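You operate a simulated robot arm through the tools that you are given. There is no shell and no other tool. Be economical: measure what you need, move in short steps, check, and stop when the job is done.

The job below is to be done with a simulated robot arm. You get a single attempt, and the scene is never put back.

TASK
Put the green brush on the frosted plate. Press the hold key of the bench keyboard to switch it on. Fetch the jar marked "57" from the top of the far end of the long bench and stand it on the top of the left desk. Put the beige chip labelled "95" from the top of the middle of the long bench on top of the teal carton there and the beige chip that says "56" on top of the grey rock there. Press the putty key three times. Fetch the beige rock from the top of the green edged bench and set it on the orange rimmed disc. Put the green rock from the top of the shelf end of the long bench on the clear patch beside the mat. Put the orange cup in the inside of the basin. Put the blue-grey slab on the pale blue disc. Take the blue grit jar and leave it on top of the teal carton on the low shelf. Press the copy key of the card reader three times. Take the 40x spare lens from the top of the shelf end of the long bench and leave it on top of the blue carton there. Do these in any order. Set down upright: jar, spare lens.

Only the result counts: the job must be done as asked and must still hold three seconds after the hand-in. Knocking over, shifting, dropping, spilling or breaking anything else fails it.

THE ROBOT
A 6-joint arm with a two-finger parallel gripper on a trunk, on a base that drives. Base frame: it is fixed to the floor where the robot stands at the start and does not move with it; the origin is under the middle of the robot, x ahead of it, y to its left, z up; the surface under the hand at the start is at about z = 0.76. Readings come in m, rad, newtons and seconds.
With the tool pointing down near the work surface it reaches from about 0.38 to 0.9 m from the robot's upright axis, wherever it stands. Its first joint turns from -2.007 to 2.007 rad. Places, roughly: beige chip [0.5, -1.25, 0.75]; beige rock [-2.75, -4, 0.75]; blue carton [0.75, 1, 0.75]; blue grit jar [-2, -2, 0.75]; blue-grey slab (11x7x2 cm) [0.7, -0.1, 0.8]; clear patch beside the mat (32x23 cm) [0.48, -1.84, 0.76]; copy key of the card reader [-0.9, -3.9, 0.8]; frosted plate (9x9x3 cm) [0.4, -0.5, 0.8]; green brush (2x2x14 cm) [0.5, -0.1, 0.8]; green rock [0.75, 0.25, 0.75]; grey rock [0.5, -1, 0.75]; hold key of the bench keyboard [0.8, -2.1, 0.8]; inside of the basin [-1.3, -1.9, 0.6]; jar [0.5, -2.25, 0.75]; orange cup (5x5x4 cm) [0.5, -0.6, 0.8]; orange rimmed disc [-2.5, -4, 0.75]; pale blue disc [-2.25, -1.25, 0.75]; putty key [-2.2, -3.7, 0.8]; spare lens [0.5, 1, 0.75]; teal carton [0.75, -1.25, 0.75]; teal carton on the low shelf [-1.5, 0.75, 0.75]; top of the left desk [0.3, -3.9, 0.8]. Payload 3.43 kg.
The TCP is the grasp point between the finger pads, 0.034 m short of the fingertips. In the tool frame z runs along the fingers and y along their closing line. Largest opening 0.128 m; finger width 0.024, thickness 0.012; the body of the gripper, 0.048 by 0.13 m, starts 0.096 m behind the TCP.
Orientation is that of the tool frame in the base frame, as [roll, pitch, yaw] about the fixed x, y, z axes, in that order (R = Rz(yaw) Ry(pitch) Rx(roll)). With the fingers straight down and closing along the base's y, the tool's x points along the base's -x, its y along +y and its z along -z.

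THE INTERFACE
- The arm moves only by the tool step_arm. Its argument "targets" is a list of rows, each an object of numbers (a shift or turn left out is 0, a gripper value left out holds the last): "dx", "dy", "dz": the shift along the base's x, y, z in m; "rx", "ry", "rz": the turn, a rotation vector about the base's x, y, z in rad; "fingers": the closure, from 0 (fully open) to 1 (shut). In form: [{"dx": .., "dy": .., "dz": .., "rx": .., "ry": .., "rz": .., "fingers": ..}, ...]. A call has 1 to 20 rows; each row shifts and turns the commanded pose from where the row before left it. Each row takes 0.2 s and may step no farther than 0.05 m and 0.15 rad from the row before; otherwise, or with a gripper value out of range, the whole call is refused. Where a pose cannot be reached the arm comes as near as it can. A force on the tool above 40 N (or 10 N above the force at the start of the call, whichever is more), or a blocked arm, ends the call early, and 0.2 s more pass. The fingers move at their own pace (about 0.108 m/s each) and stop on an object; they squeeze with about 44 N. The grip force told is the motor's: it shows also when the fingers shut on nothing. Time passes only in rows, and 0.2 s behind the last, so rows that do not move let the fingers close. The reply holds the time, the measured pose of the TCP, the force on the tool along the base axes, the opening and the grip force, in the units named above and with some noise, with the torque about the TCP (base axes, N m) and any sound that the robot's microphone picked up, and new pictures: "pictures" is both (left out), scene, wrist or none.
- Cameras (640 x 400 px; columns grow to the right, rows downward): "scene" is now at [0.044, 0.1654, 1.3022]; the picture's right is [-0.22, -0.97, 0.00], its down [-0.43, 0.10, -0.90] and it looks along [0.87, -0.20, -0.44] (base axes); focal length 214 px, centre (320, 200). "wrist" rides on the gripper at [0.076, -0.011, -0.16] in the tool frame; the picture's right is [0.15, 0.99, 0.00], its down [-0.88, 0.13, -0.46] and it looks along [-0.45, 0.07, 0.89] (tool axes); focal length 234 px, centre (320, 200). There is no depth. A picture from a camera that has moved, and an enlarged one, comes with that camera's place and axes in the base frame and with its lens. The place of the scene camera against the robot may be out by one fixed shift of up to 0.012 m in any direction.
- slide_trunk(by): slides the trunk up (or, below 0, down) by that many m; the arm and the scene camera ride with it, the base frame stays. It gives what a move gives, with no picture.
- drive_base(legs): drives the robot by 1 to 6 legs, each [ahead, turn to the left] in m and rad, along the robot's own axes; the way and the turn of a leg run together, so that a leg with both is an arc; at most 1.5 m and 3.142 rad a leg. The arm and the cameras ride along, it lands a little off, and it stops where it bumps. It gives what a move gives, and a new picture of the scene camera.
- pan_tilt(pan, tilt): turns the head with the scene camera to pan (to the left, within 1.798 rad either way) and tilt (down, from -0.506 to 1.204), counted from straight ahead of the robot. It gives what a move gives, and a new picture of the scene camera.
- close_up(camera, box): a new picture of the part [left, top, right, bottom] of that camera's present view, enlarged. No time passes.
- sign_off(): hands the job in; it is judged then, once.

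Work in short steps. Places have to be worked out from the pictures, the camera data and where the tool is seen: move nearer, look again, correct. Check each grasp and each placing, and mend what went wrong. You have 556 turns and 360 pictures in all, those below and enlarged ones among them. Open the gripper and draw the arm clear of the work before you hand the job in, unless the task says otherwise; then end with one line.

The tools are called after "Request:" as a command line: name --argument value ..., lists and objects as JSON in quotes. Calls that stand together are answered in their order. step_arm: Moves the arm, as the interface text tells. Its arguments: {"type":"object","properties":{"targets":{"type":"array"},"pictures":{"type":"string","enum":["both","scene","wrist","none"]}},"required":["targets"]} The other tools are called the same way: slide_trunk (by) slides the trunk up or down; drive_base (legs) drives the base; pan_tilt (pan, tilt) turns the head that bears the scene camera; close_up (camera, box) takes an enlarged picture of a part of a camera's view; sign_off () hands the job in.

At the start:

```text
t: 0.0
tool_pos: [0.3733, 0.1202, 1.1109]
tool_rot: [-3.141, 0.002, -3.141]
contact_force: [-0.7, -0.3, 0.3]
torque: [0.05, 0.02, -0.02]
gripper_width: 0.1283
gripper_force: 0.0
trunk travel left (down, up): [-0.55, 0.24]
robot x, y, heading: [-0.0005, -0.0017, -0.002]
head pan, tilt: [-0.225, 0.461]
```

scene: 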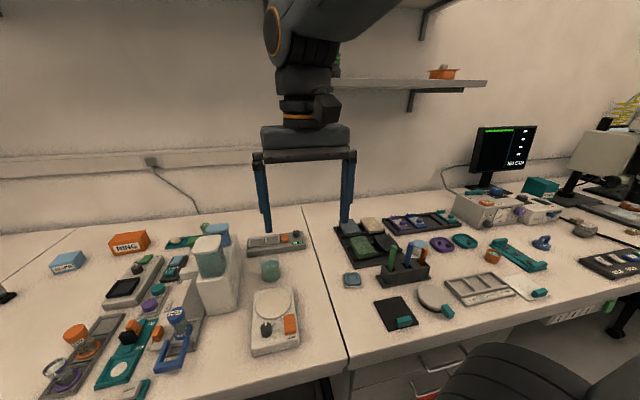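
wrist: 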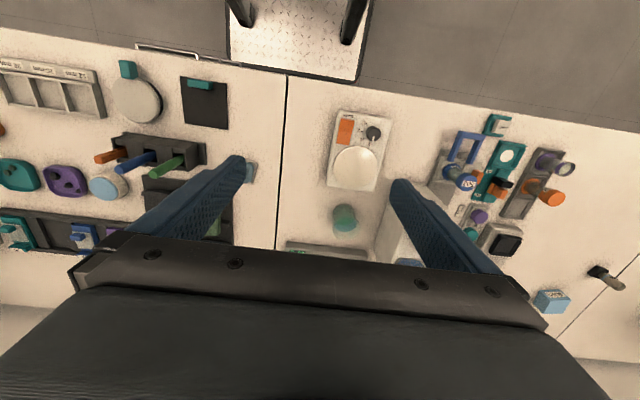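

I'll look more closely at the bench in front of the robot before moving.

Request:
close_up --camera "scene" --box '[320, 190, 560, 340]'

Request:
close_up --camera "scene" --box '[30, 215, 320, 396]'

Request:
pan_tilt --pan -0.9 --tilt 0.6

```text
2.67 times, centred on (440, 265) of scene
camera zoom: at [0.044, 0.1654, 1.3022], right [-0.22, -0.97, 0.0], down [-0.43, 0.1, -0.9], along [0.87, -0.2, -0.44], focal length 572 px, centre (0, 27)
```

zoom: 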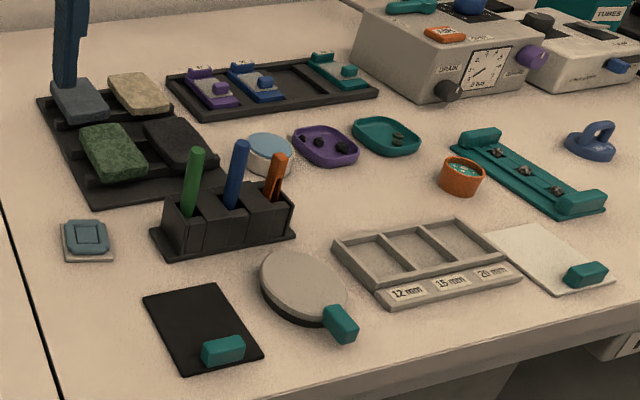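

```text
2.21 times, centred on (175, 306) of scene
camera zoom: at [0.044, 0.1654, 1.3022], right [-0.22, -0.97, 0.0], down [-0.43, 0.1, -0.9], along [0.87, -0.2, -0.44], focal length 473 px, centre (640, -33)
```

zoom: 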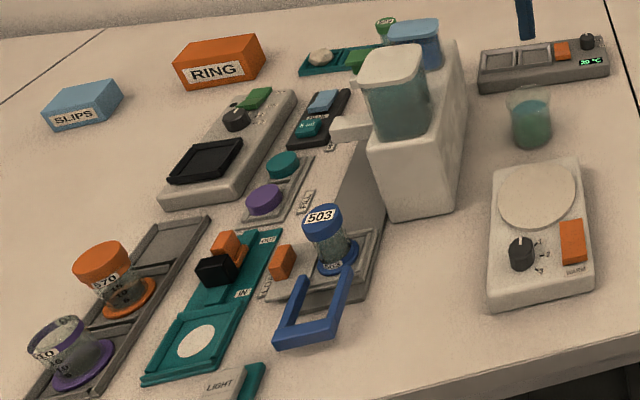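

```text
t: 1.1
tool_pos: [0.3736, 0.1203, 1.1099]
tool_rot: [-3.141, 0.002, 3.141]
contact_force: [0.5, 0.4, -0.6]
torque: [0.0, 0.01, -0.01]
gripper_width: 0.128
gripper_force: 0.1
trunk travel left (down, up): [-0.55, 0.24]
robot x, y, heading: [-0.002, 0.0015, -0.002]
head pan, tilt: [-0.901, 0.6]
camera scene: at [0.0096, 0.1167, 1.2896], right [-0.78, -0.62, 0.0], down [-0.35, 0.44, -0.83], along [0.51, -0.65, -0.56], focal length 214 px, centre (320, 200)
```

scene: 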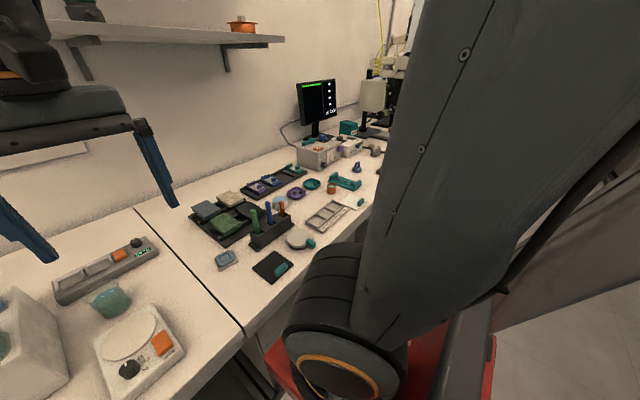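

Arm occludes the right; the green brush stands in the dark rack near (0.5,-0.15). I bring the hand over there for a wrist view.

Request:
step_arm --targets '[{"dy": -0.05}, {"dy": -0.05}, {"dy": -0.05}, {"dy": -0.05}, {"dy": -0.02}]' --pictures "wrist"

Request:
close_up --camera "wrist" --box '[120, 40, 520, 290]'

```text
t: 2.2
tool_pos: [0.39, -0.0954, 1.1072]
tool_rot: [3.141, 0.0, 3.14]
contact_force: [-0.6, -0.5, -0.3]
torque: [0.01, -0.02, -0.01]
gripper_width: 0.128
gripper_force: 0.2
out of reach, approached as far as the arm can: row 1, 2
trunk travel left (down, up): [-0.55, 0.24]
robot x, y, heading: [0.0037, -0.0021, -0.003]
head pan, tilt: [-0.901, 0.6]
camera wrist: at [0.3134, -0.1064, 1.2671], right [-0.15, 0.99, 0.0], down [0.88, 0.13, 0.46], along [0.45, 0.07, -0.89], focal length 234 px, centre (320, 200)
```

wrist: 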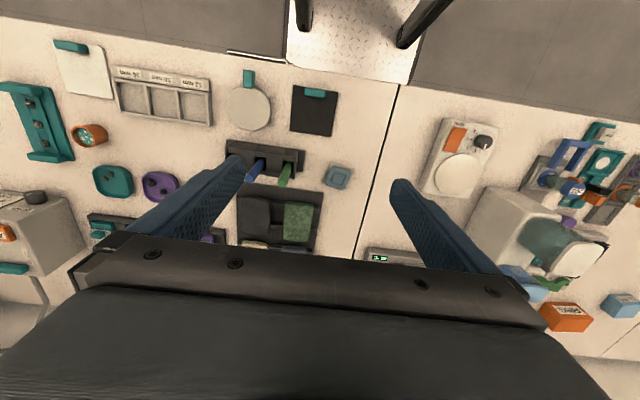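

```text
1.60 times, centred on (320, 165) of wrist
camera zoom: at [0.3134, -0.1064, 1.2671], right [-0.15, 0.99, 0.0], down [0.88, 0.13, 0.46], along [0.45, 0.07, -0.89], focal length 375 px, centre (320, 256)
```

zoom: 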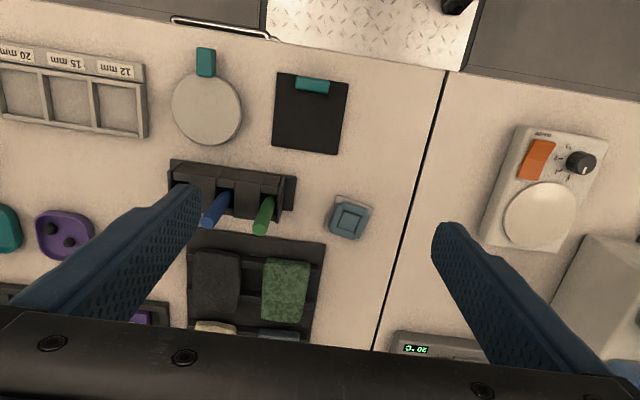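

The brush stands vertical at about (0.475,-0.144), top z≈0.90, and the white sheet with teal tab near (0.365,-0.545) is the frosted plate. I yaw the hand so it closes along x, then tilt it towards -y for a slanted grasp.

Request:
step_arm --targets '[{"rz": -0.143, "dx": 0.008, "dy": 0.004}, {"rz": -0.143, "dx": 0.008, "dy": 0.004}, {"rz": -0.143, "dx": 0.008, "dy": 0.004}, {"rz": -0.143, "dx": 0.008, "dy": 0.004}, {"rz": -0.143, "dx": 0.008, "dy": 0.004}, {"rz": -0.143, "dx": 0.008, "dy": 0.004}, {"rz": -0.143, "dx": 0.008, "dy": 0.004}, {"rz": -0.143, "dx": 0.008, "dy": 0.004}, {"rz": -0.143, "dx": 0.008, "dy": 0.004}, {"rz": -0.143, "dx": 0.008, "dy": 0.004}, {"rz": -0.141, "dx": 0.005, "dy": 0.005}, {"rx": -0.15, "dz": -0.02}, {"rx": -0.15, "dz": -0.02}, {"rx": -0.15, "dz": -0.02}, {"rx": -0.15, "dz": -0.02}, {"rx": -0.15, "dz": -0.02}, {"rx": -0.035}]' --pictures "wrist"

```text
t: 5.8
tool_pos: [0.4747, -0.0511, 1.0059]
tool_rot: [3.14, 0.785, 1.569]
contact_force: [-0.4, -0.1, -0.4]
torque: [0.02, 0.01, 0.01]
gripper_width: 0.1282
gripper_force: 0.1
trunk travel left (down, up): [-0.55, 0.24]
robot x, y, heading: [0.0022, 0.0039, 0.004]
head pan, tilt: [-0.901, 0.6]
camera wrist: at [0.4617, 0.1147, 1.0664], right [0.99, 0.1, -0.1], down [0.13, -0.3, 0.95], along [0.07, -0.95, -0.31], focal length 234 px, centre (320, 200)
```

wrist: 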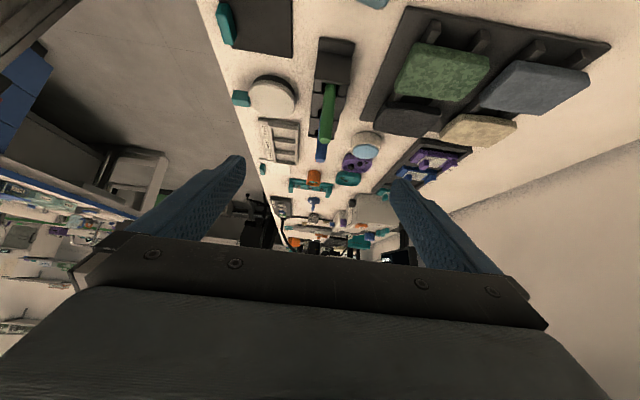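

Brush confirmed at x≈0.478, y≈-0.144, z 0.82–0.90 above the rack. I approach along the tool axis and close.

Request:
step_arm --targets '[{"dx": 0.003, "dy": -0.025, "dz": -0.038}, {"dz": -0.038}, {"dy": -0.028, "dz": -0.028}, {"dy": -0.029, "dz": -0.029}, {}]' --pictures "wrist"

```text
t: 7.0
tool_pos: [0.4782, -0.1349, 0.8732]
tool_rot: [3.141, 0.786, 1.571]
contact_force: [-0.2, -0.4, 0.0]
torque: [0.02, -0.01, -0.02]
gripper_width: 0.1284
gripper_force: 0.0
trunk travel left (down, up): [-0.55, 0.24]
robot x, y, heading: [0.0014, -0.002, -0.002]
head pan, tilt: [-0.901, 0.6]
camera wrist: at [0.4654, 0.0315, 0.9334], right [0.99, 0.1, -0.1], down [0.13, -0.3, 0.94], along [0.07, -0.95, -0.31], focal length 234 px, centre (320, 200)
```

wrist: 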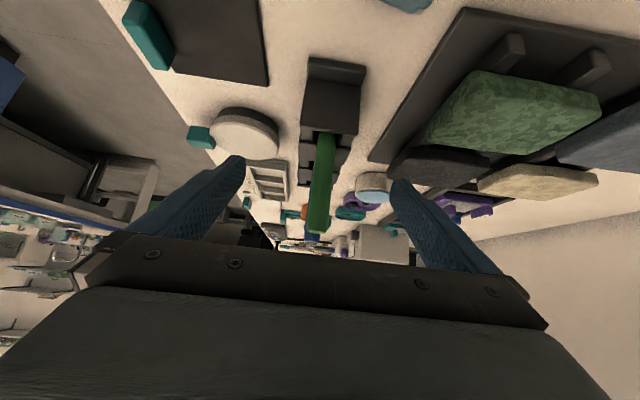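

The brush sits centred between the fingers. Closing.

Request:
step_arm --targets '[{"fingers": 1}, {}, {}, {}]' --pictures "none"

Request:
step_arm --targets '[{"dz": 0.04}, {"dz": 0.04}, {"dz": 0.04}, {"dz": 0.04}]' --pictures "wrist"

```text
t: 8.1
tool_pos: [0.4783, -0.136, 0.8748]
tool_rot: [-3.141, 0.784, 1.571]
contact_force: [0.3, -0.8, 0.3]
torque: [0.01, 0.0, -0.01]
gripper_width: 0.0135
gripper_force: 44.5
trunk travel left (down, up): [-0.55, 0.24]
robot x, y, heading: [0.0009, -0.0034, 0.005]
head pan, tilt: [-0.901, 0.6]
```

```text
t: 9.1
tool_pos: [0.4791, -0.1326, 1.0326]
tool_rot: [-3.139, 0.784, 1.573]
contact_force: [0.7, 0.2, 0.2]
torque: [0.02, 0.03, -0.06]
gripper_width: 0.0153
gripper_force: 44.1
trunk travel left (down, up): [-0.55, 0.24]
robot x, y, heading: [-0.0001, 0.0007, -0.0]
head pan, tilt: [-0.901, 0.6]
camera wrist: at [0.4672, 0.0331, 1.0941], right [0.99, 0.1, -0.1], down [0.13, -0.3, 0.94], along [0.07, -0.95, -0.31], focal length 234 px, centre (320, 200)
```

wrist: 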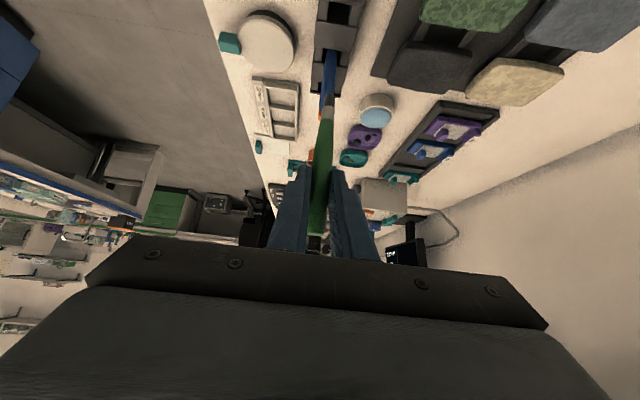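

Brush is held. I carry it over the plate and rotate 90° about x so it lies along y.

Request:
step_arm --targets '[{"dx": -0.01, "dy": -0.045}, {"dx": -0.01, "dy": -0.045}, {"dx": -0.01, "dy": -0.045}, {"dx": -0.01, "dy": -0.045}, {"dx": -0.01, "dy": -0.045, "rx": 0.15}, {"dx": -0.01, "dy": -0.045, "rx": 0.15}, {"dx": -0.01, "dy": -0.045, "rx": 0.15}, {"dx": -0.01, "dy": -0.045, "rx": 0.15}, {"dx": -0.01, "dy": -0.045, "rx": 0.15}, {"dx": -0.01, "dy": -0.045, "rx": 0.15}, {"dx": -0.004, "rx": 0.15}, {"rx": 0.15}, {"rx": 0.15}, {"rx": 0.15}, {"rx": 0.071}]' --pictures "both"

```text
t: 12.2
tool_pos: [0.3597, -0.5362, 1.004]
tool_rot: [3.138, -0.783, 1.57]
contact_force: [0.4, 0.2, -0.2]
torque: [0.0, 0.0, -0.03]
gripper_width: 0.015
gripper_force: 44.2
out of reach, approached as far as the arm can: row 14, 15
trunk travel left (down, up): [-0.55, 0.24]
robot x, y, heading: [0.0035, 0.0022, -0.005]
head pan, tilt: [-0.901, 0.6]
camera scene: at [0.0095, 0.1165, 1.2897], right [-0.78, -0.62, 0.0], down [-0.35, 0.44, -0.83], along [0.51, -0.65, -0.56], focal length 214 px, centre (320, 200)
camera wrist: at [0.3473, -0.5952, 1.1714], right [0.99, 0.1, 0.11], down [0.13, -0.95, -0.3], along [0.07, 0.31, -0.95], focal length 234 px, centre (320, 200)
```

scene: 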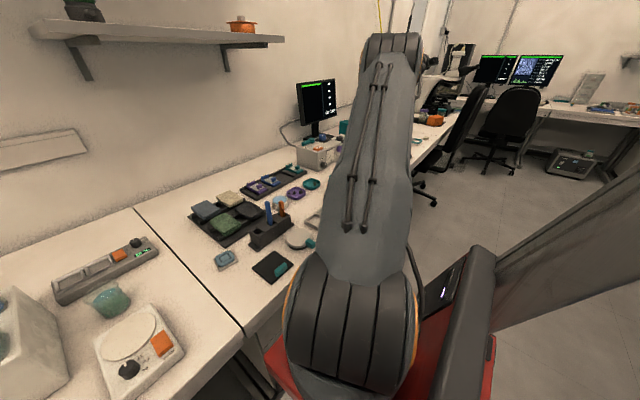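
wrist: 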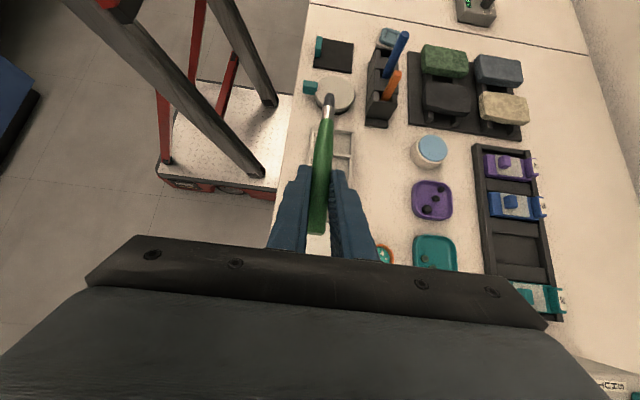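

Near the reach limit at this height; I lower and see whether the pose becomes reachable.

Request:
step_arm --targets '[{"dz": -0.05}, {"dz": -0.05}, {"dz": -0.03}]' --pictures "wrist"

```text
t: 13.1
tool_pos: [0.3611, -0.5367, 0.8723]
tool_rot: [-3.141, -0.785, 1.57]
contact_force: [0.3, -0.4, 0.1]
torque: [-0.04, -0.03, -0.03]
gripper_width: 0.0154
gripper_force: 44.3
trunk travel left (down, up): [-0.55, 0.24]
robot x, y, heading: [-0.0029, 0.0029, 0.0]
head pan, tilt: [-0.901, 0.6]
camera wrist: at [0.3478, -0.5964, 1.0394], right [0.99, 0.1, 0.1], down [0.13, -0.94, -0.3], along [0.07, 0.31, -0.95], focal length 234 px, centre (320, 200)
```

wrist: 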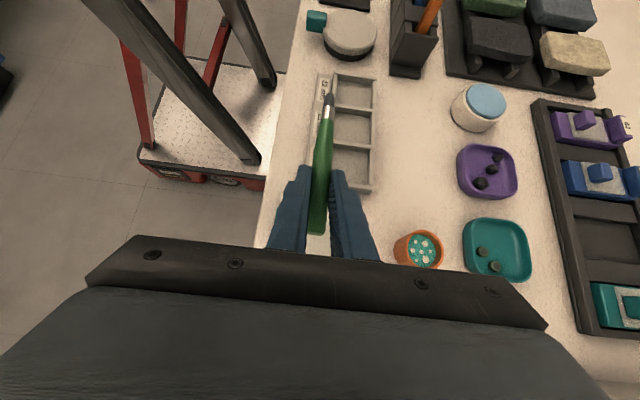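

I shift so the brush centre comes over the plate (≈(0.38,-0.56)) and go lower, then check.

Request:
step_arm --targets '[{"dx": 0.01, "dy": -0.03}, {"dx": 0.009, "dy": -0.029}, {"dz": -0.02}, {"dz": -0.02}]' --pictures "both"

```text
t: 14.1
tool_pos: [0.3779, -0.588, 0.8316]
tool_rot: [3.139, -0.787, 1.573]
contact_force: [-0.4, 0.5, 0.4]
torque: [0.0, 0.02, 0.02]
gripper_width: 0.0153
gripper_force: 44.6
out of reach, approached as far as the arm can: row 2
trunk travel left (down, up): [-0.55, 0.24]
robot x, y, heading: [0.0023, -0.0028, -0.005]
head pan, tilt: [-0.901, 0.6]
camera scene: at [0.0095, 0.1166, 1.2896], right [-0.78, -0.62, 0.0], down [-0.35, 0.44, -0.83], along [0.51, -0.65, -0.56], focal length 214 px, centre (320, 200)
camera wrist: at [0.3652, -0.6471, 0.9995], right [0.99, 0.1, 0.1], down [0.13, -0.94, -0.3], along [0.07, 0.31, -0.95], focal length 234 px, centre (320, 200)
```

scene: 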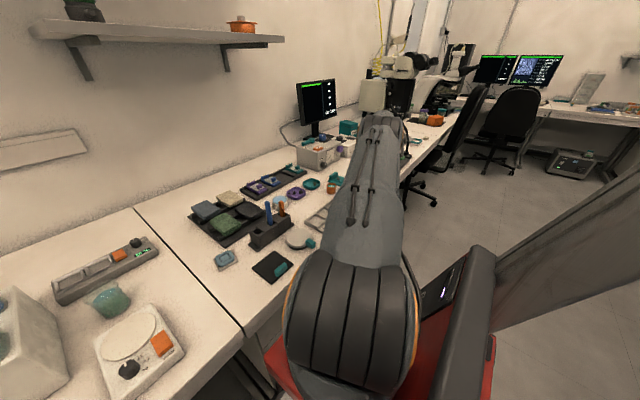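
wrist: 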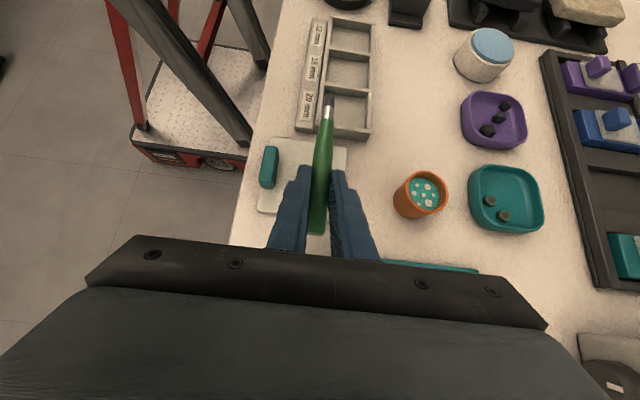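

Plate seen at x 0.32–0.407, y -0.59…-0.50; holder ends at ≈-0.49. I move 1.2 cm further from the holder and lower to just above the plate.

Request:
step_arm --targets '[{"dx": -0.004, "dz": -0.015}, {"dy": -0.012}, {}]' --pictures "wrist"

```text
t: 14.8
tool_pos: [0.372, -0.5982, 0.8165]
tool_rot: [3.14, -0.783, 1.572]
contact_force: [0.6, -0.6, 0.2]
torque: [-0.02, 0.0, -0.01]
gripper_width: 0.0149
gripper_force: 43.8
trunk travel left (down, up): [-0.55, 0.24]
robot x, y, heading: [0.0011, -0.0016, 0.001]
head pan, tilt: [-0.901, 0.6]
camera wrist: at [0.3594, -0.658, 0.9843], right [0.99, 0.1, 0.1], down [0.13, -0.95, -0.3], along [0.07, 0.31, -0.95], focal length 234 px, centre (320, 200)
```

wrist: 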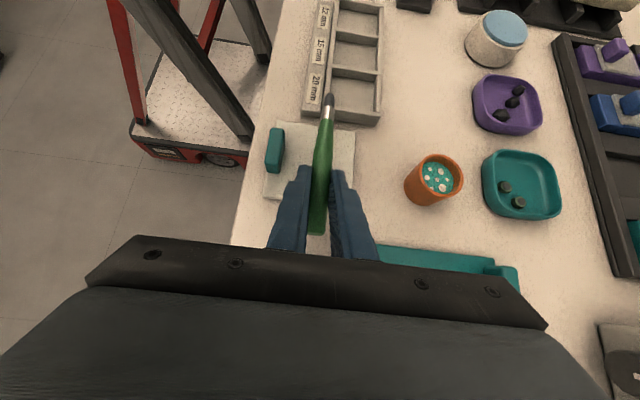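

Brush tip now clears the holder. I lower in small steps until the fingers just touch or nearly.

Request:
step_arm --targets '[{"dz": -0.005}, {"dz": -0.004}, {"dz": -0.003}, {}]' --pictures "none"

```text
t: 15.8
tool_pos: [0.3734, -0.5997, 0.8045]
tool_rot: [3.139, -0.785, 1.57]
contact_force: [-0.3, -0.1, 0.4]
torque: [0.0, 0.03, 0.0]
gripper_width: 0.0152
gripper_force: 44.0
trunk travel left (down, up): [-0.55, 0.24]
robot x, y, heading: [0.0004, 0.0018, 0.001]
head pan, tilt: [-0.901, 0.6]
```

No contact yet; a few more millimetres.

Request:
step_arm --targets '[{"dz": -0.003}, {"dz": -0.003}, {"dz": -0.003}, {}]' --pictures "wrist"

```text
t: 16.9
tool_pos: [0.3743, -0.5993, 0.7976]
tool_rot: [3.139, -0.782, 1.575]
contact_force: [4.9, -2.4, 27.8]
torque: [0.31, -0.11, -0.09]
gripper_width: 0.0154
gripper_force: 43.9
trunk travel left (down, up): [-0.55, 0.24]
robot x, y, heading: [0.0017, 0.0006, -0.0]
head pan, tilt: [-0.901, 0.6]
camera wrist: at [0.3601, -0.6585, 0.9652], right [0.99, 0.1, 0.11], down [0.13, -0.95, -0.3], along [0.07, 0.31, -0.95], focal length 234 px, centre (320, 200)
```

wrist: 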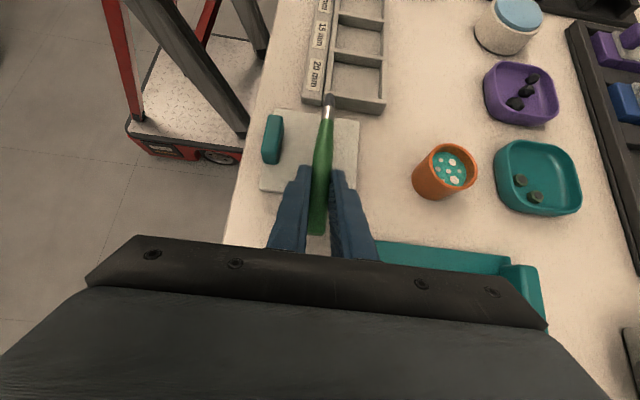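

Fingers touch the plate. I back off 2 mm, open slightly, then retreat along the tool axis.

Request:
step_arm --targets '[{"dz": 0.003}, {"fingers": 0.85}, {"fingers": 0.76}, {}, {"dy": -0.01, "dz": 0.012}, {"dy": -0.02, "dz": 0.03}, {"dy": -0.01, "dz": 0.04}]' --pictures "wrist"

```text
t: 18.4
tool_pos: [0.3566, -0.5947, 0.8725]
tool_rot: [3.14, -0.781, 1.571]
contact_force: [0.4, -0.4, -0.9]
torque: [0.07, -0.01, 0.01]
gripper_width: 0.0308
gripper_force: 0.0
out of reach, approached as far as the arm can: row 5, 6, 7
trunk travel left (down, up): [-0.55, 0.24]
robot x, y, heading: [-0.0018, 0.0005, 0.001]
head pan, tilt: [-0.901, 0.6]
camera wrist: at [0.3447, -0.6534, 1.0394], right [0.99, 0.1, 0.1], down [0.13, -0.95, -0.3], along [0.07, 0.31, -0.95], focal length 234 px, centre (320, 200)
```

wrist: 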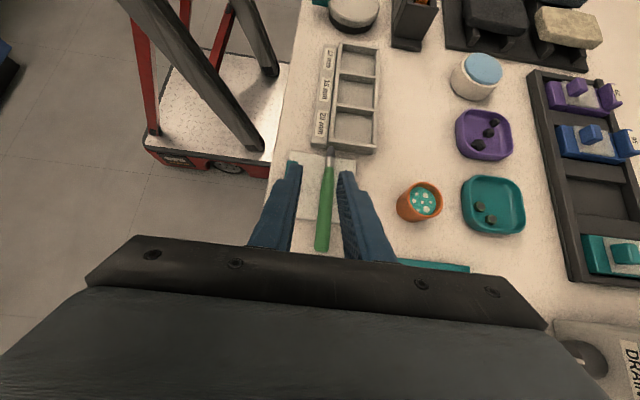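

The brush lies on the plate. I raise and straighten the hand, then look around the room to map it before moving the base.

Request:
step_arm --targets '[{"dz": 0.04, "rx": -0.15}, {"dz": 0.04, "rx": -0.15}, {"dz": 0.04, "rx": -0.15}, {"dz": 0.02, "rx": -0.15, "dy": 0.02}, {"rx": -0.15, "dy": 0.02}, {"rx": -0.035, "dy": 0.02}]' --pictures "wrist"

Request:
pan_tilt --pan -1.75 --tilt 0.4

Request:
pan_tilt --pan 1.0 --tilt 0.5

```text
t: 19.9
tool_pos: [0.3566, -0.5343, 1.0148]
tool_rot: [3.141, 0.001, 1.571]
contact_force: [0.9, -0.5, -0.1]
torque: [0.06, 0.01, -0.03]
gripper_width: 0.0307
gripper_force: 0.0
trunk travel left (down, up): [-0.55, 0.24]
robot x, y, heading: [-0.0012, -0.0007, 0.0]
head pan, tilt: [-0.901, 0.6]
camera wrist: at [0.3438, -0.4576, 1.1743], right [0.99, 0.15, 0.0], down [0.13, -0.88, 0.46], along [0.07, -0.45, -0.89], focal length 234 px, centre (320, 200)
```

wrist: 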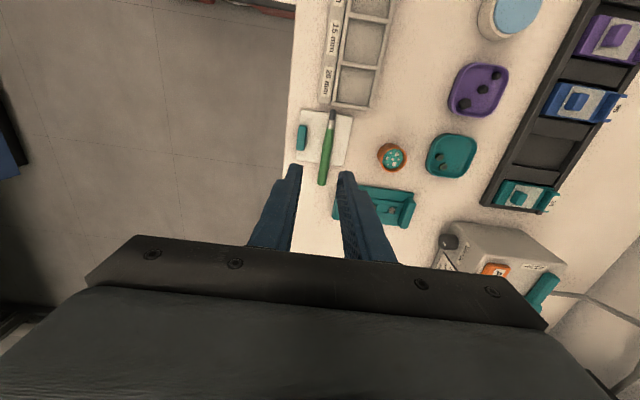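

```text
t: 21.0
tool_pos: [0.3557, -0.5337, 1.015]
tool_rot: [-3.14, -0.002, 1.571]
contact_force: [-0.6, 0.8, 0.7]
torque: [0.01, 0.03, 0.03]
gripper_width: 0.0305
gripper_force: 0.1
trunk travel left (down, up): [-0.55, 0.24]
robot x, y, heading: [0.0, 0.0005, -0.001]
head pan, tilt: [-1.751, 0.4]
camera scene: at [-0.0619, 0.0946, 1.3078], right [-0.98, 0.18, 0.0], down [0.07, 0.38, -0.92], along [-0.16, -0.91, -0.39], focal length 214 px, centre (320, 200)
```

scene: 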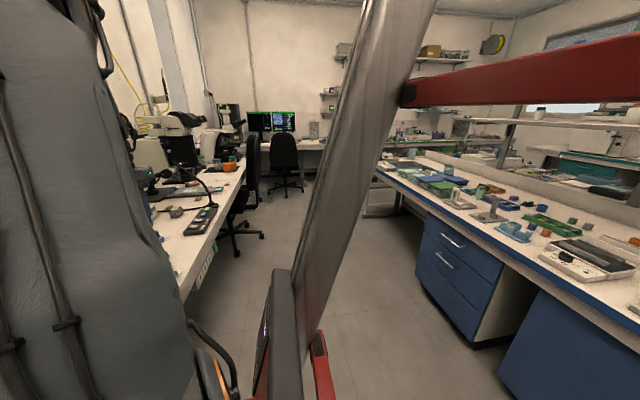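

```text
t: 23.4
tool_pos: [0.357, -0.5329, 1.0131]
tool_rot: [-3.141, -0.002, 1.57]
contact_force: [0.1, 0.1, 0.2]
torque: [0.0, 0.01, 0.02]
gripper_width: 0.0309
gripper_force: 0.2
trunk travel left (down, up): [-0.55, 0.24]
robot x, y, heading: [-0.0014, -0.0016, -0.0]
head pan, tilt: [1.0, 0.499]
camera scene: at [0.0038, 0.2623, 1.2987], right [0.84, -0.54, 0.0], down [-0.26, -0.4, -0.88], along [0.47, 0.74, -0.48], focal length 214 px, centre (320, 200)
```

scene: 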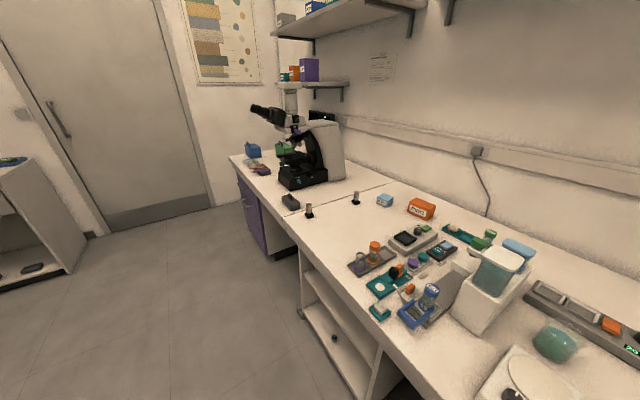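

Room mapped: long bench along x>0.3, island bench with front edge x≈-1. First job: the spare lens near (0.5,1). I bring the arm back in front, yaw restored.

Request:
step_arm --targets '[{"dx": 0.006, "dy": 0.049, "rz": 0.143}, {"dx": 0.006, "dy": 0.049, "rz": 0.143}, {"dx": 0.006, "dy": 0.049, "rz": 0.143}, {"dx": 0.006, "dy": 0.049, "rz": 0.143}, {"dx": 0.006, "dy": 0.049, "rz": 0.143}, {"dx": 0.006, "dy": 0.049, "rz": 0.143}, {"dx": 0.006, "dy": 0.049, "rz": 0.143}, {"dx": 0.006, "dy": 0.049, "rz": 0.143}, {"dx": 0.006, "dy": 0.049, "rz": 0.143}, {"dx": 0.006, "dy": 0.049, "rz": 0.143}, {"dx": 0.006, "dy": 0.044, "rz": 0.141, "fingers": 0.0}]' --pictures "none"

Request:
close_up --camera "scene" --box '[280, 180, 540, 342]'

```text
t: 25.9
tool_pos: [0.4269, 0.001, 1.0153]
tool_rot: [-3.14, -0.002, -3.14]
contact_force: [0.2, -0.3, -0.1]
torque: [-0.01, -0.02, 0.0]
gripper_width: 0.1139
gripper_force: 0.0
trunk travel left (down, up): [-0.55, 0.24]
robot x, y, heading: [-0.0031, 0.0003, -0.003]
head pan, tilt: [1.0, 0.499]
```

```text
2.46 times, centred on (410, 261) of scene
camera zoom: at [0.0037, 0.2622, 1.2988], right [0.84, -0.54, 0.0], down [-0.26, -0.4, -0.88], along [0.47, 0.74, -0.48], focal length 528 px, centre (98, 50)
```

zoom: 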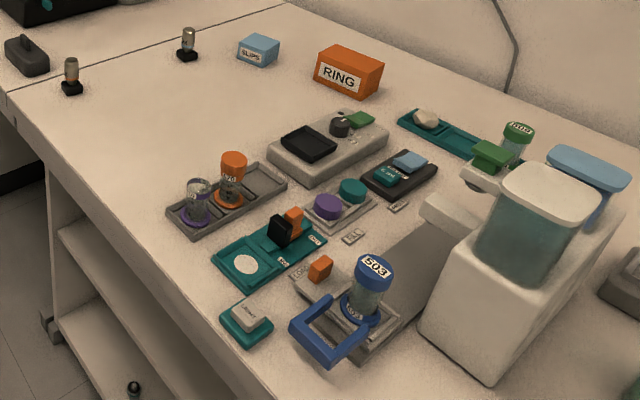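

Two small lenses stand near (0.41,0.99) and (0.68,0.98); the blue SLIPS carton at about (0.79,0.88). I drive along the bench to y≈0.9 to see them close.

Request:
drive_base --legs '[[-0.2, 0], [0, 1.571], [0.9, 0], [0, -1.571], [0.15, 0]]'

Request:
pan_tilt --pan 0.0 --tilt 0.6

Request:
step_arm --targets '[{}]' --pictures "wrist"

```text
t: 40.5
tool_pos: [0.3496, 0.9424, 1.0143]
tool_rot: [-3.14, -0.001, -3.103]
contact_force: [0.1, 0.2, 0.3]
torque: [0.02, 0.0, -0.03]
gripper_width: 0.128
gripper_force: 0.2
trunk travel left (down, up): [-0.55, 0.24]
robot x, y, heading: [-0.0801, 0.9228, 0.042]
head pan, tilt: [1.0, 0.499]
camera scene: at [-0.0848, 1.187, 1.2987], right [0.86, -0.5, 0.0], down [-0.24, -0.41, -0.88], along [0.44, 0.76, -0.48], focal length 214 px, centre (320, 200)
```

scene: 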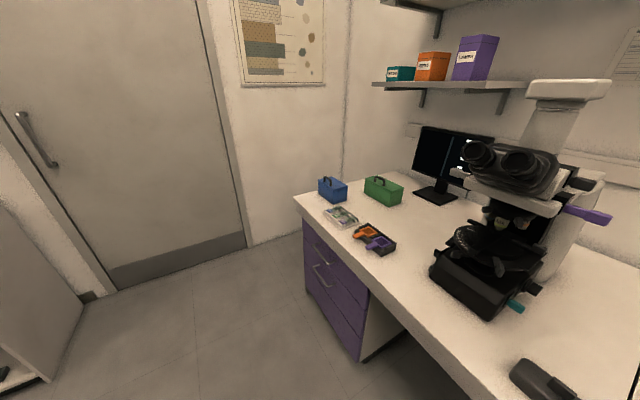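

```text
t: 41.8
tool_pos: [0.3502, 0.9435, 1.014]
tool_rot: [3.14, -0.001, -3.101]
contact_force: [0.6, 0.5, 0.0]
torque: [0.0, 0.0, 0.0]
gripper_width: 0.1282
gripper_force: 0.0
trunk travel left (down, up): [-0.55, 0.24]
robot x, y, heading: [-0.0776, 0.9212, 0.043]
head pan, tilt: [0.0, 0.6]
camera scene: at [-0.0424, 1.1122, 1.2896], right [0.04, -1.0, 0.0], down [-0.56, -0.02, -0.83], along [0.82, 0.03, -0.56], focal length 214 px, centre (320, 200)
```

scene: 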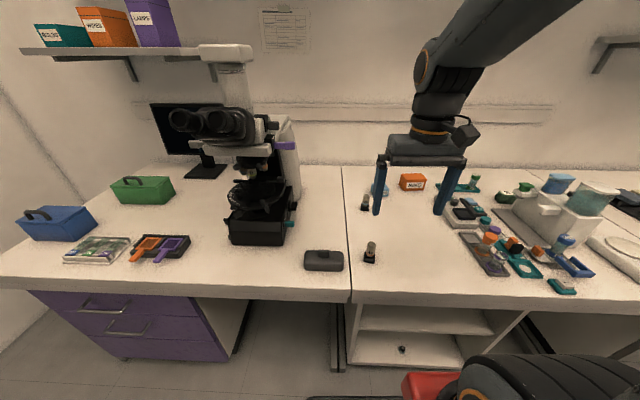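

```text
t: 42.2
tool_pos: [0.3514, 0.9424, 1.0158]
tool_rot: [3.14, -0.001, -3.101]
contact_force: [0.6, 0.0, 0.3]
torque: [-0.02, -0.04, 0.0]
gripper_width: 0.1279
gripper_force: 0.1
trunk travel left (down, up): [-0.55, 0.24]
robot x, y, heading: [-0.0773, 0.9275, 0.044]
head pan, tilt: [0.0, 0.6]
camera wrist: at [0.2737, 0.9281, 1.1755], right [-0.19, 0.98, 0.0], down [0.88, 0.17, 0.45], along [0.45, 0.08, -0.89], focal length 234 px, centre (320, 200)
```

wrist: 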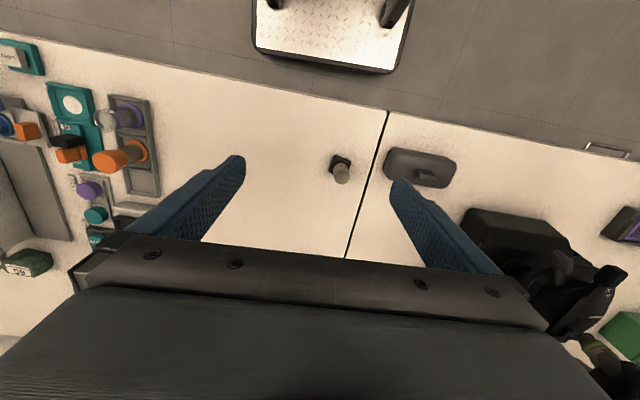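

Let me read the lens labels and see the carton in enlarged views.

Request:
close_up --camera "scene" --box '[345, 165, 425, 275]'

Request:
close_up --camera "wrist" --box '[300, 130, 380, 200]'

```text
3.64 times, centred on (385, 220) of scene
camera zoom: at [-0.0424, 1.1121, 1.2896], right [0.04, -1.0, 0.0], down [-0.56, -0.02, -0.83], along [0.82, 0.03, -0.56], focal length 780 px, centre (84, 127)
```

zoom: 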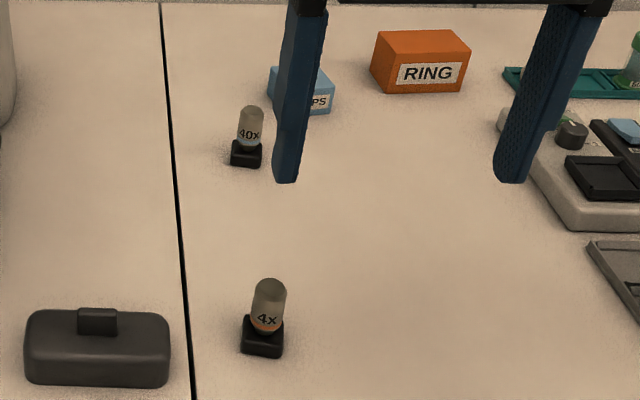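

```text
5.71 times, centred on (340, 165) of wrist
camera zoom: at [0.2737, 0.9281, 1.1755], right [-0.19, 0.98, 0.0], down [0.88, 0.17, 0.45], along [0.45, 0.08, -0.89], focal length 1338 px, centre (206, 400)
```

zoom: 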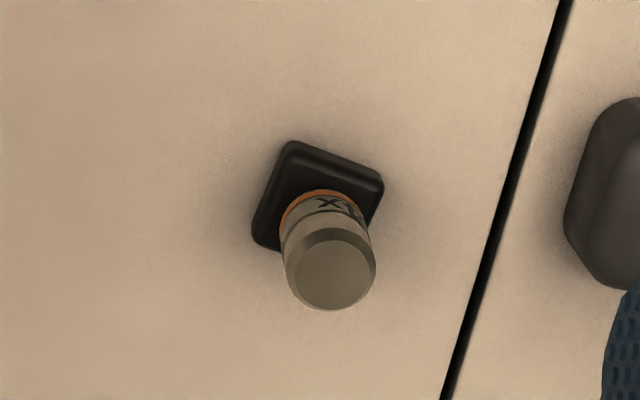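

The farther one reads 40x. I move the hand forward for a wrist view of it and the carton.

Request:
step_arm --targets '[{"dx": 0.05}, {"dx": 0.05}, {"dx": 0.05}, {"dx": 0.02}]' --pictures "wrist"

Request:
close_up --camera "wrist" --box '[200, 100, 440, 250]'

```text
t: 43.2
tool_pos: [0.5196, 0.9433, 1.0147]
tool_rot: [3.141, -0.001, -3.102]
contact_force: [-0.9, -0.4, 0.6]
torque: [-0.02, -0.06, -0.01]
gripper_width: 0.128
gripper_force: 0.0
trunk travel left (down, up): [-0.55, 0.24]
robot x, y, heading: [-0.0739, 0.9229, 0.044]
head pan, tilt: [0.0, 0.6]
camera wrist: at [0.4427, 0.9289, 1.1748], right [-0.19, 0.98, 0.0], down [0.88, 0.17, 0.45], along [0.45, 0.08, -0.89], focal length 234 px, centre (320, 200)
```

wrist: 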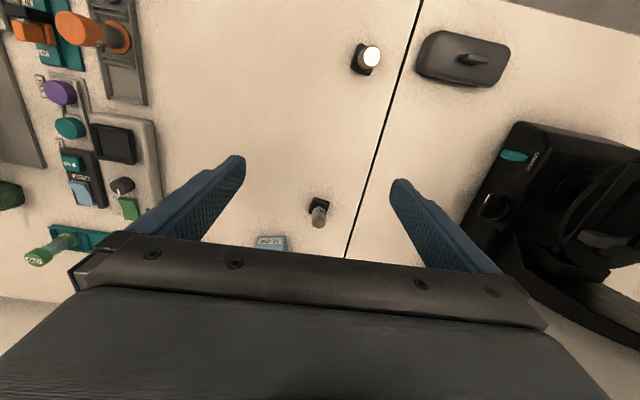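

```text
2.67 times, centred on (320, 175) of wrist
camera zoom: at [0.4427, 0.9289, 1.1748], right [-0.19, 0.98, 0.0], down [0.88, 0.17, 0.45], along [0.45, 0.08, -0.89], focal length 624 px, centre (320, 267)
```

zoom: 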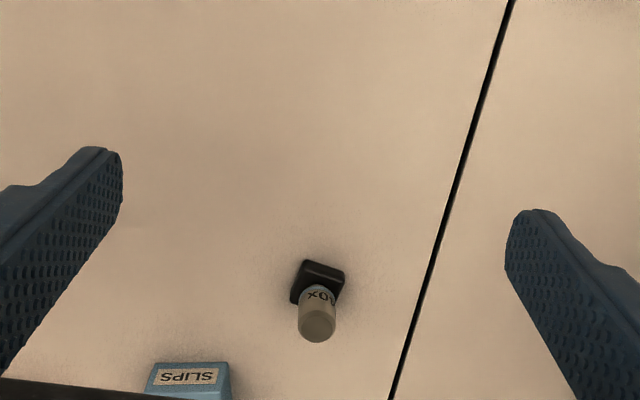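

40x lens at about (0.661,0.968), base block below, top z≈0.83. I move over it and lower to grip the cylinder above the block.

Request:
step_arm --targets '[{"dx": 0.048, "dy": 0.008}, {"dx": 0.048, "dy": 0.008}, {"dx": 0.045, "dy": 0.009}, {"dz": -0.05}, {"dz": -0.05}, {}]' --pictures "both"

```text
t: 44.6
tool_pos: [0.6603, 0.9701, 0.9136]
tool_rot: [-3.141, -0.003, -3.102]
contact_force: [-0.7, -0.1, -0.7]
torque: [0.01, -0.01, -0.04]
gripper_width: 0.1281
gripper_force: 0.0
trunk travel left (down, up): [-0.55, 0.24]
robot x, y, heading: [-0.0779, 0.9267, 0.045]
head pan, tilt: [0.0, 0.6]
camera scene: at [-0.0424, 1.1121, 1.2896], right [0.04, -1.0, 0.0], down [-0.56, -0.02, -0.83], along [0.82, 0.03, -0.56], focal length 214 px, centre (320, 200)
camera wrist: at [0.5834, 0.9549, 1.0746], right [-0.19, 0.98, 0.0], down [0.88, 0.17, 0.45], along [0.45, 0.08, -0.89], focal length 234 px, centre (320, 200)
```

scene: 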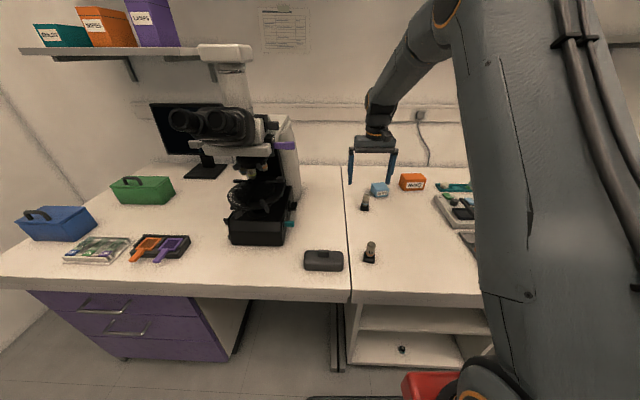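
wrist: 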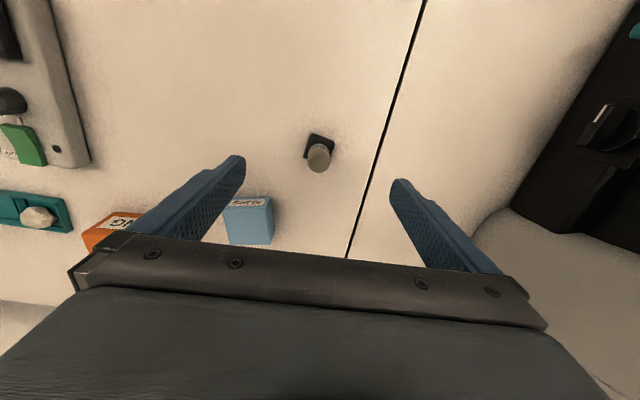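

Well centred. Down to z 0.827 and close.

Request:
step_arm --targets '[{"dx": -0.003, "dy": -0.003, "dz": -0.03}, {"dz": -0.03}, {"dz": -0.027}, {"fingers": 1}, {}, {}, {}]' --pictures "wrist"

```text
t: 46.2
tool_pos: [0.6589, 0.9633, 0.8282]
tool_rot: [3.141, 0.0, -3.102]
contact_force: [-0.3, 0.4, 0.3]
torque: [-0.01, -0.01, -0.01]
gripper_width: 0.0241
gripper_force: 44.3
trunk travel left (down, up): [-0.55, 0.24]
robot x, y, heading: [-0.0767, 0.9242, 0.04]
head pan, tilt: [0.0, 0.6]
camera wrist: at [0.5826, 0.9498, 0.9886], right [-0.19, 0.98, 0.0], down [0.88, 0.17, 0.45], along [0.45, 0.08, -0.89], focal length 234 px, centre (320, 200)
```

wrist: 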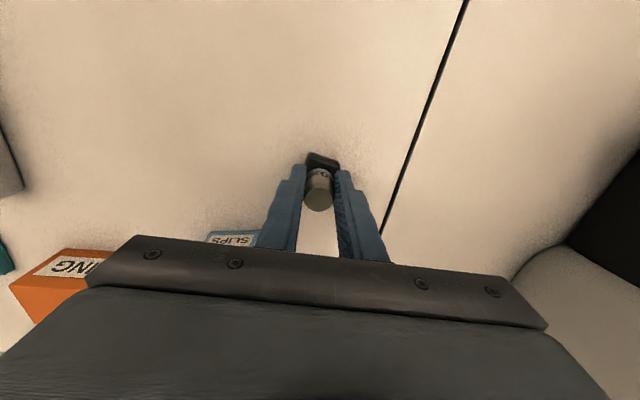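

Gripped at 24 mm. Lift and check whether the base comes along.

Request:
step_arm --targets '[{"dz": 0.03}, {"dz": 0.04}, {"dz": 0.04}, {}]' --pictures "both"

Request:
close_up --camera "scene" --box '[330, 130, 430, 215]'

```text
t: 47.2
tool_pos: [0.658, 0.9654, 0.9396]
tool_rot: [-3.141, -0.001, -3.1]
contact_force: [0.1, 0.5, -0.4]
torque: [0.01, -0.01, -0.01]
gripper_width: 0.0241
gripper_force: 44.2
trunk travel left (down, up): [-0.55, 0.24]
robot x, y, heading: [-0.0781, 0.9271, 0.042]
head pan, tilt: [0.0, 0.6]
camera scene: at [-0.0423, 1.1121, 1.2896], right [0.04, -1.0, 0.0], down [-0.56, -0.02, -0.82], along [0.82, 0.03, -0.57], focal length 214 px, centre (320, 200)
camera wrist: at [0.581, 0.9497, 1.0997], right [-0.19, 0.98, 0.0], down [0.88, 0.17, 0.45], along [0.45, 0.08, -0.89], focal length 234 px, centre (320, 200)
```

scene: 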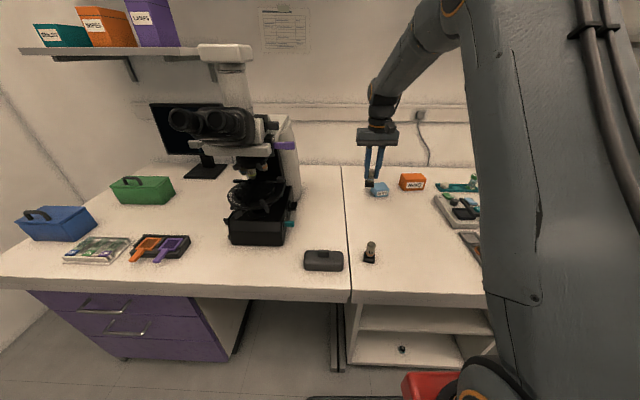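
wrist: 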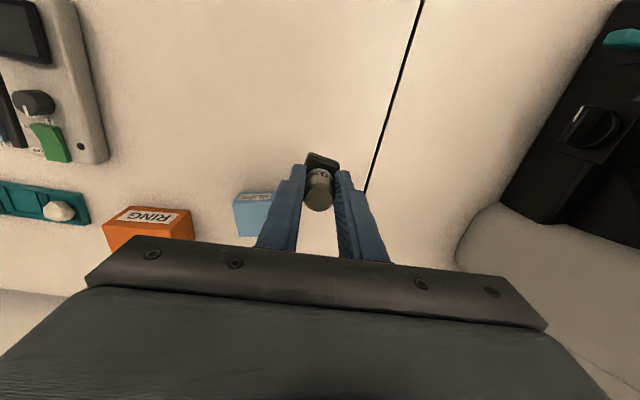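

```text
4.71 times, centred on (380, 172) of scene
camera zoom: at [-0.0423, 1.1121, 1.2896], right [0.04, -1.0, 0.0], down [-0.56, -0.02, -0.82], along [0.82, 0.03, -0.57], focal length 1009 px, centre (38, 329)
```

zoom: 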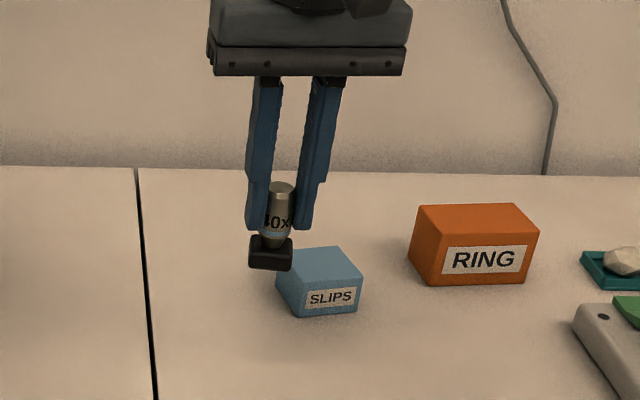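

Base is part of the lens. I carry it over the SLIPS carton (centre ≈(0.777,0.890)).

Request:
step_arm --targets '[{"dx": 0.04, "dy": -0.025}, {"dx": 0.04, "dy": -0.025}, {"dx": 0.038, "dy": -0.025}, {"dz": -0.03}, {}]' --pictures "both"

Request:
close_up --camera "scene" --box '[330, 130, 430, 215]'

```text
t: 48.4
tool_pos: [0.776, 0.8877, 0.9073]
tool_rot: [-3.141, -0.001, -3.102]
contact_force: [0.4, 0.0, -1.1]
torque: [0.01, 0.01, 0.05]
gripper_width: 0.0241
gripper_force: 43.8
trunk travel left (down, up): [-0.55, 0.24]
robot x, y, heading: [-0.0783, 0.9222, 0.043]
head pan, tilt: [0.0, 0.6]
camera scene: at [-0.0423, 1.1121, 1.2896], right [0.04, -1.0, 0.0], down [-0.56, -0.02, -0.83], along [0.82, 0.03, -0.57], focal length 214 px, centre (320, 200)
camera wrist: at [0.6997, 0.8738, 1.0676], right [-0.19, 0.98, 0.0], down [0.88, 0.17, 0.45], along [0.45, 0.08, -0.89], focal length 234 px, centre (320, 200)
```

scene: 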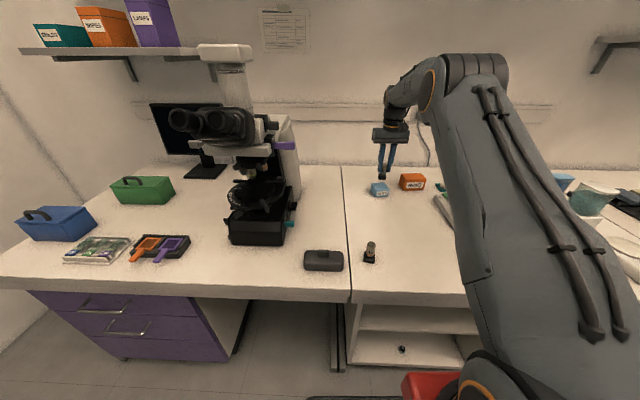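
wrist: 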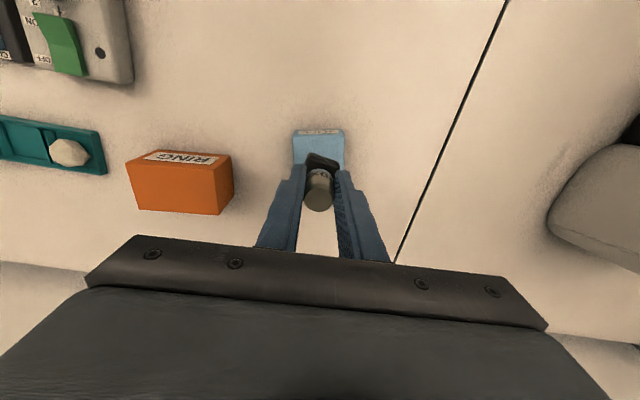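

```text
4.71 times, centred on (380, 172) of scene
camera zoom: at [-0.0423, 1.1121, 1.2896], right [0.04, -1.0, 0.0], down [-0.56, -0.02, -0.83], along [0.82, 0.03, -0.57], focal length 1009 px, centre (38, 329)
```

zoom: 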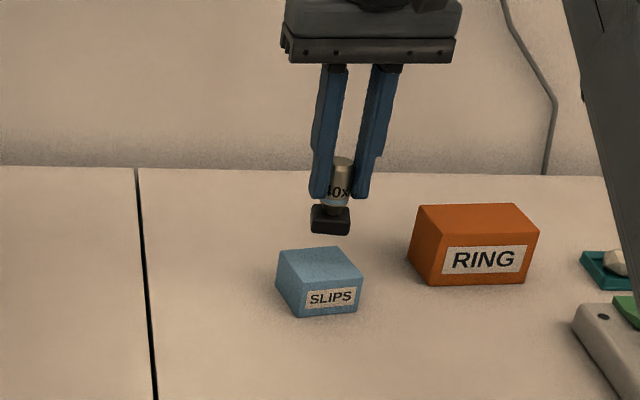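

Carton spans x≈0.753–0.813; I shift 7 mm forward and lower gently until contact.

Request:
step_arm --targets '[{"dx": 0.007, "dz": -0.015}, {"dz": -0.015}, {"dz": -0.005}, {"dz": -0.003}, {}]' --pictures "wrist"

Request:
close_up --camera "scene" --box '[350, 150, 430, 215]'

```text
t: 49.6
tool_pos: [0.7831, 0.8894, 0.8702]
tool_rot: [-3.141, -0.002, -3.101]
contact_force: [0.0, 0.1, -0.6]
torque: [-0.01, 0.0, 0.03]
gripper_width: 0.0244
gripper_force: 43.7
trunk travel left (down, up): [-0.55, 0.24]
robot x, y, heading: [-0.076, 0.9263, 0.043]
head pan, tilt: [0.0, 0.6]
camera wrist: at [0.7068, 0.8749, 1.0301], right [-0.19, 0.98, 0.0], down [0.88, 0.17, 0.45], along [0.45, 0.08, -0.89], focal length 234 px, centre (320, 200)
```

wrist: 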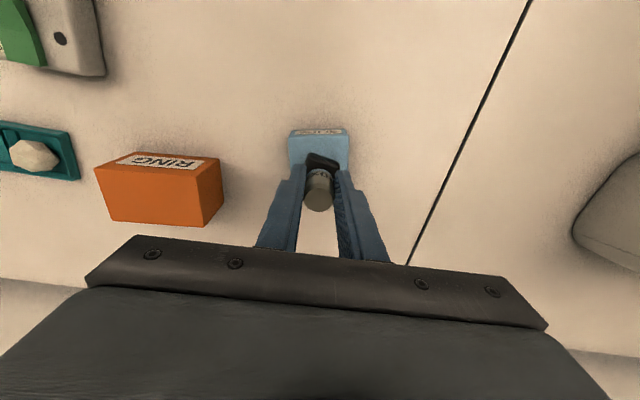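

```text
6.15 times, centred on (390, 182) of scene
camera zoom: at [-0.0423, 1.1121, 1.2896], right [0.04, -1.0, 0.0], down [-0.56, -0.02, -0.83], along [0.82, 0.03, -0.57], focal length 1320 px, centre (-111, 308)
```

zoom: 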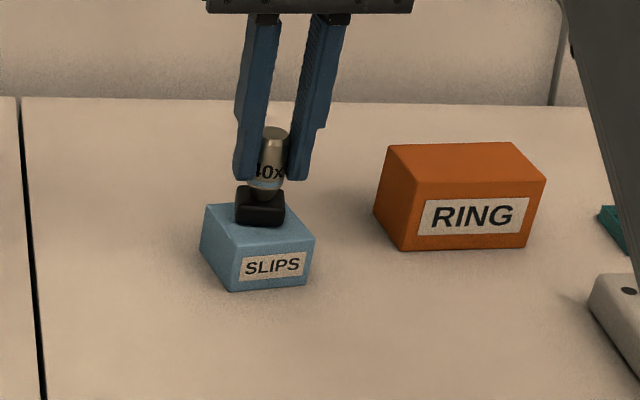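

Over the carton centre, almost touching. A few more small steps.

Request:
step_arm --targets '[{"dz": -0.003}, {"dz": -0.002}, {"dz": -0.002}, {}]' --pictures "none"

```text
t: 50.6
tool_pos: [0.783, 0.889, 0.8683]
tool_rot: [3.141, 0.007, -3.102]
contact_force: [-0.8, 0.7, 38.5]
torque: [0.07, 0.09, 0.0]
gripper_width: 0.0242
gripper_force: 43.9
trunk travel left (down, up): [-0.55, 0.24]
robot x, y, heading: [-0.0768, 0.9251, 0.045]
head pan, tilt: [0.0, 0.6]
```

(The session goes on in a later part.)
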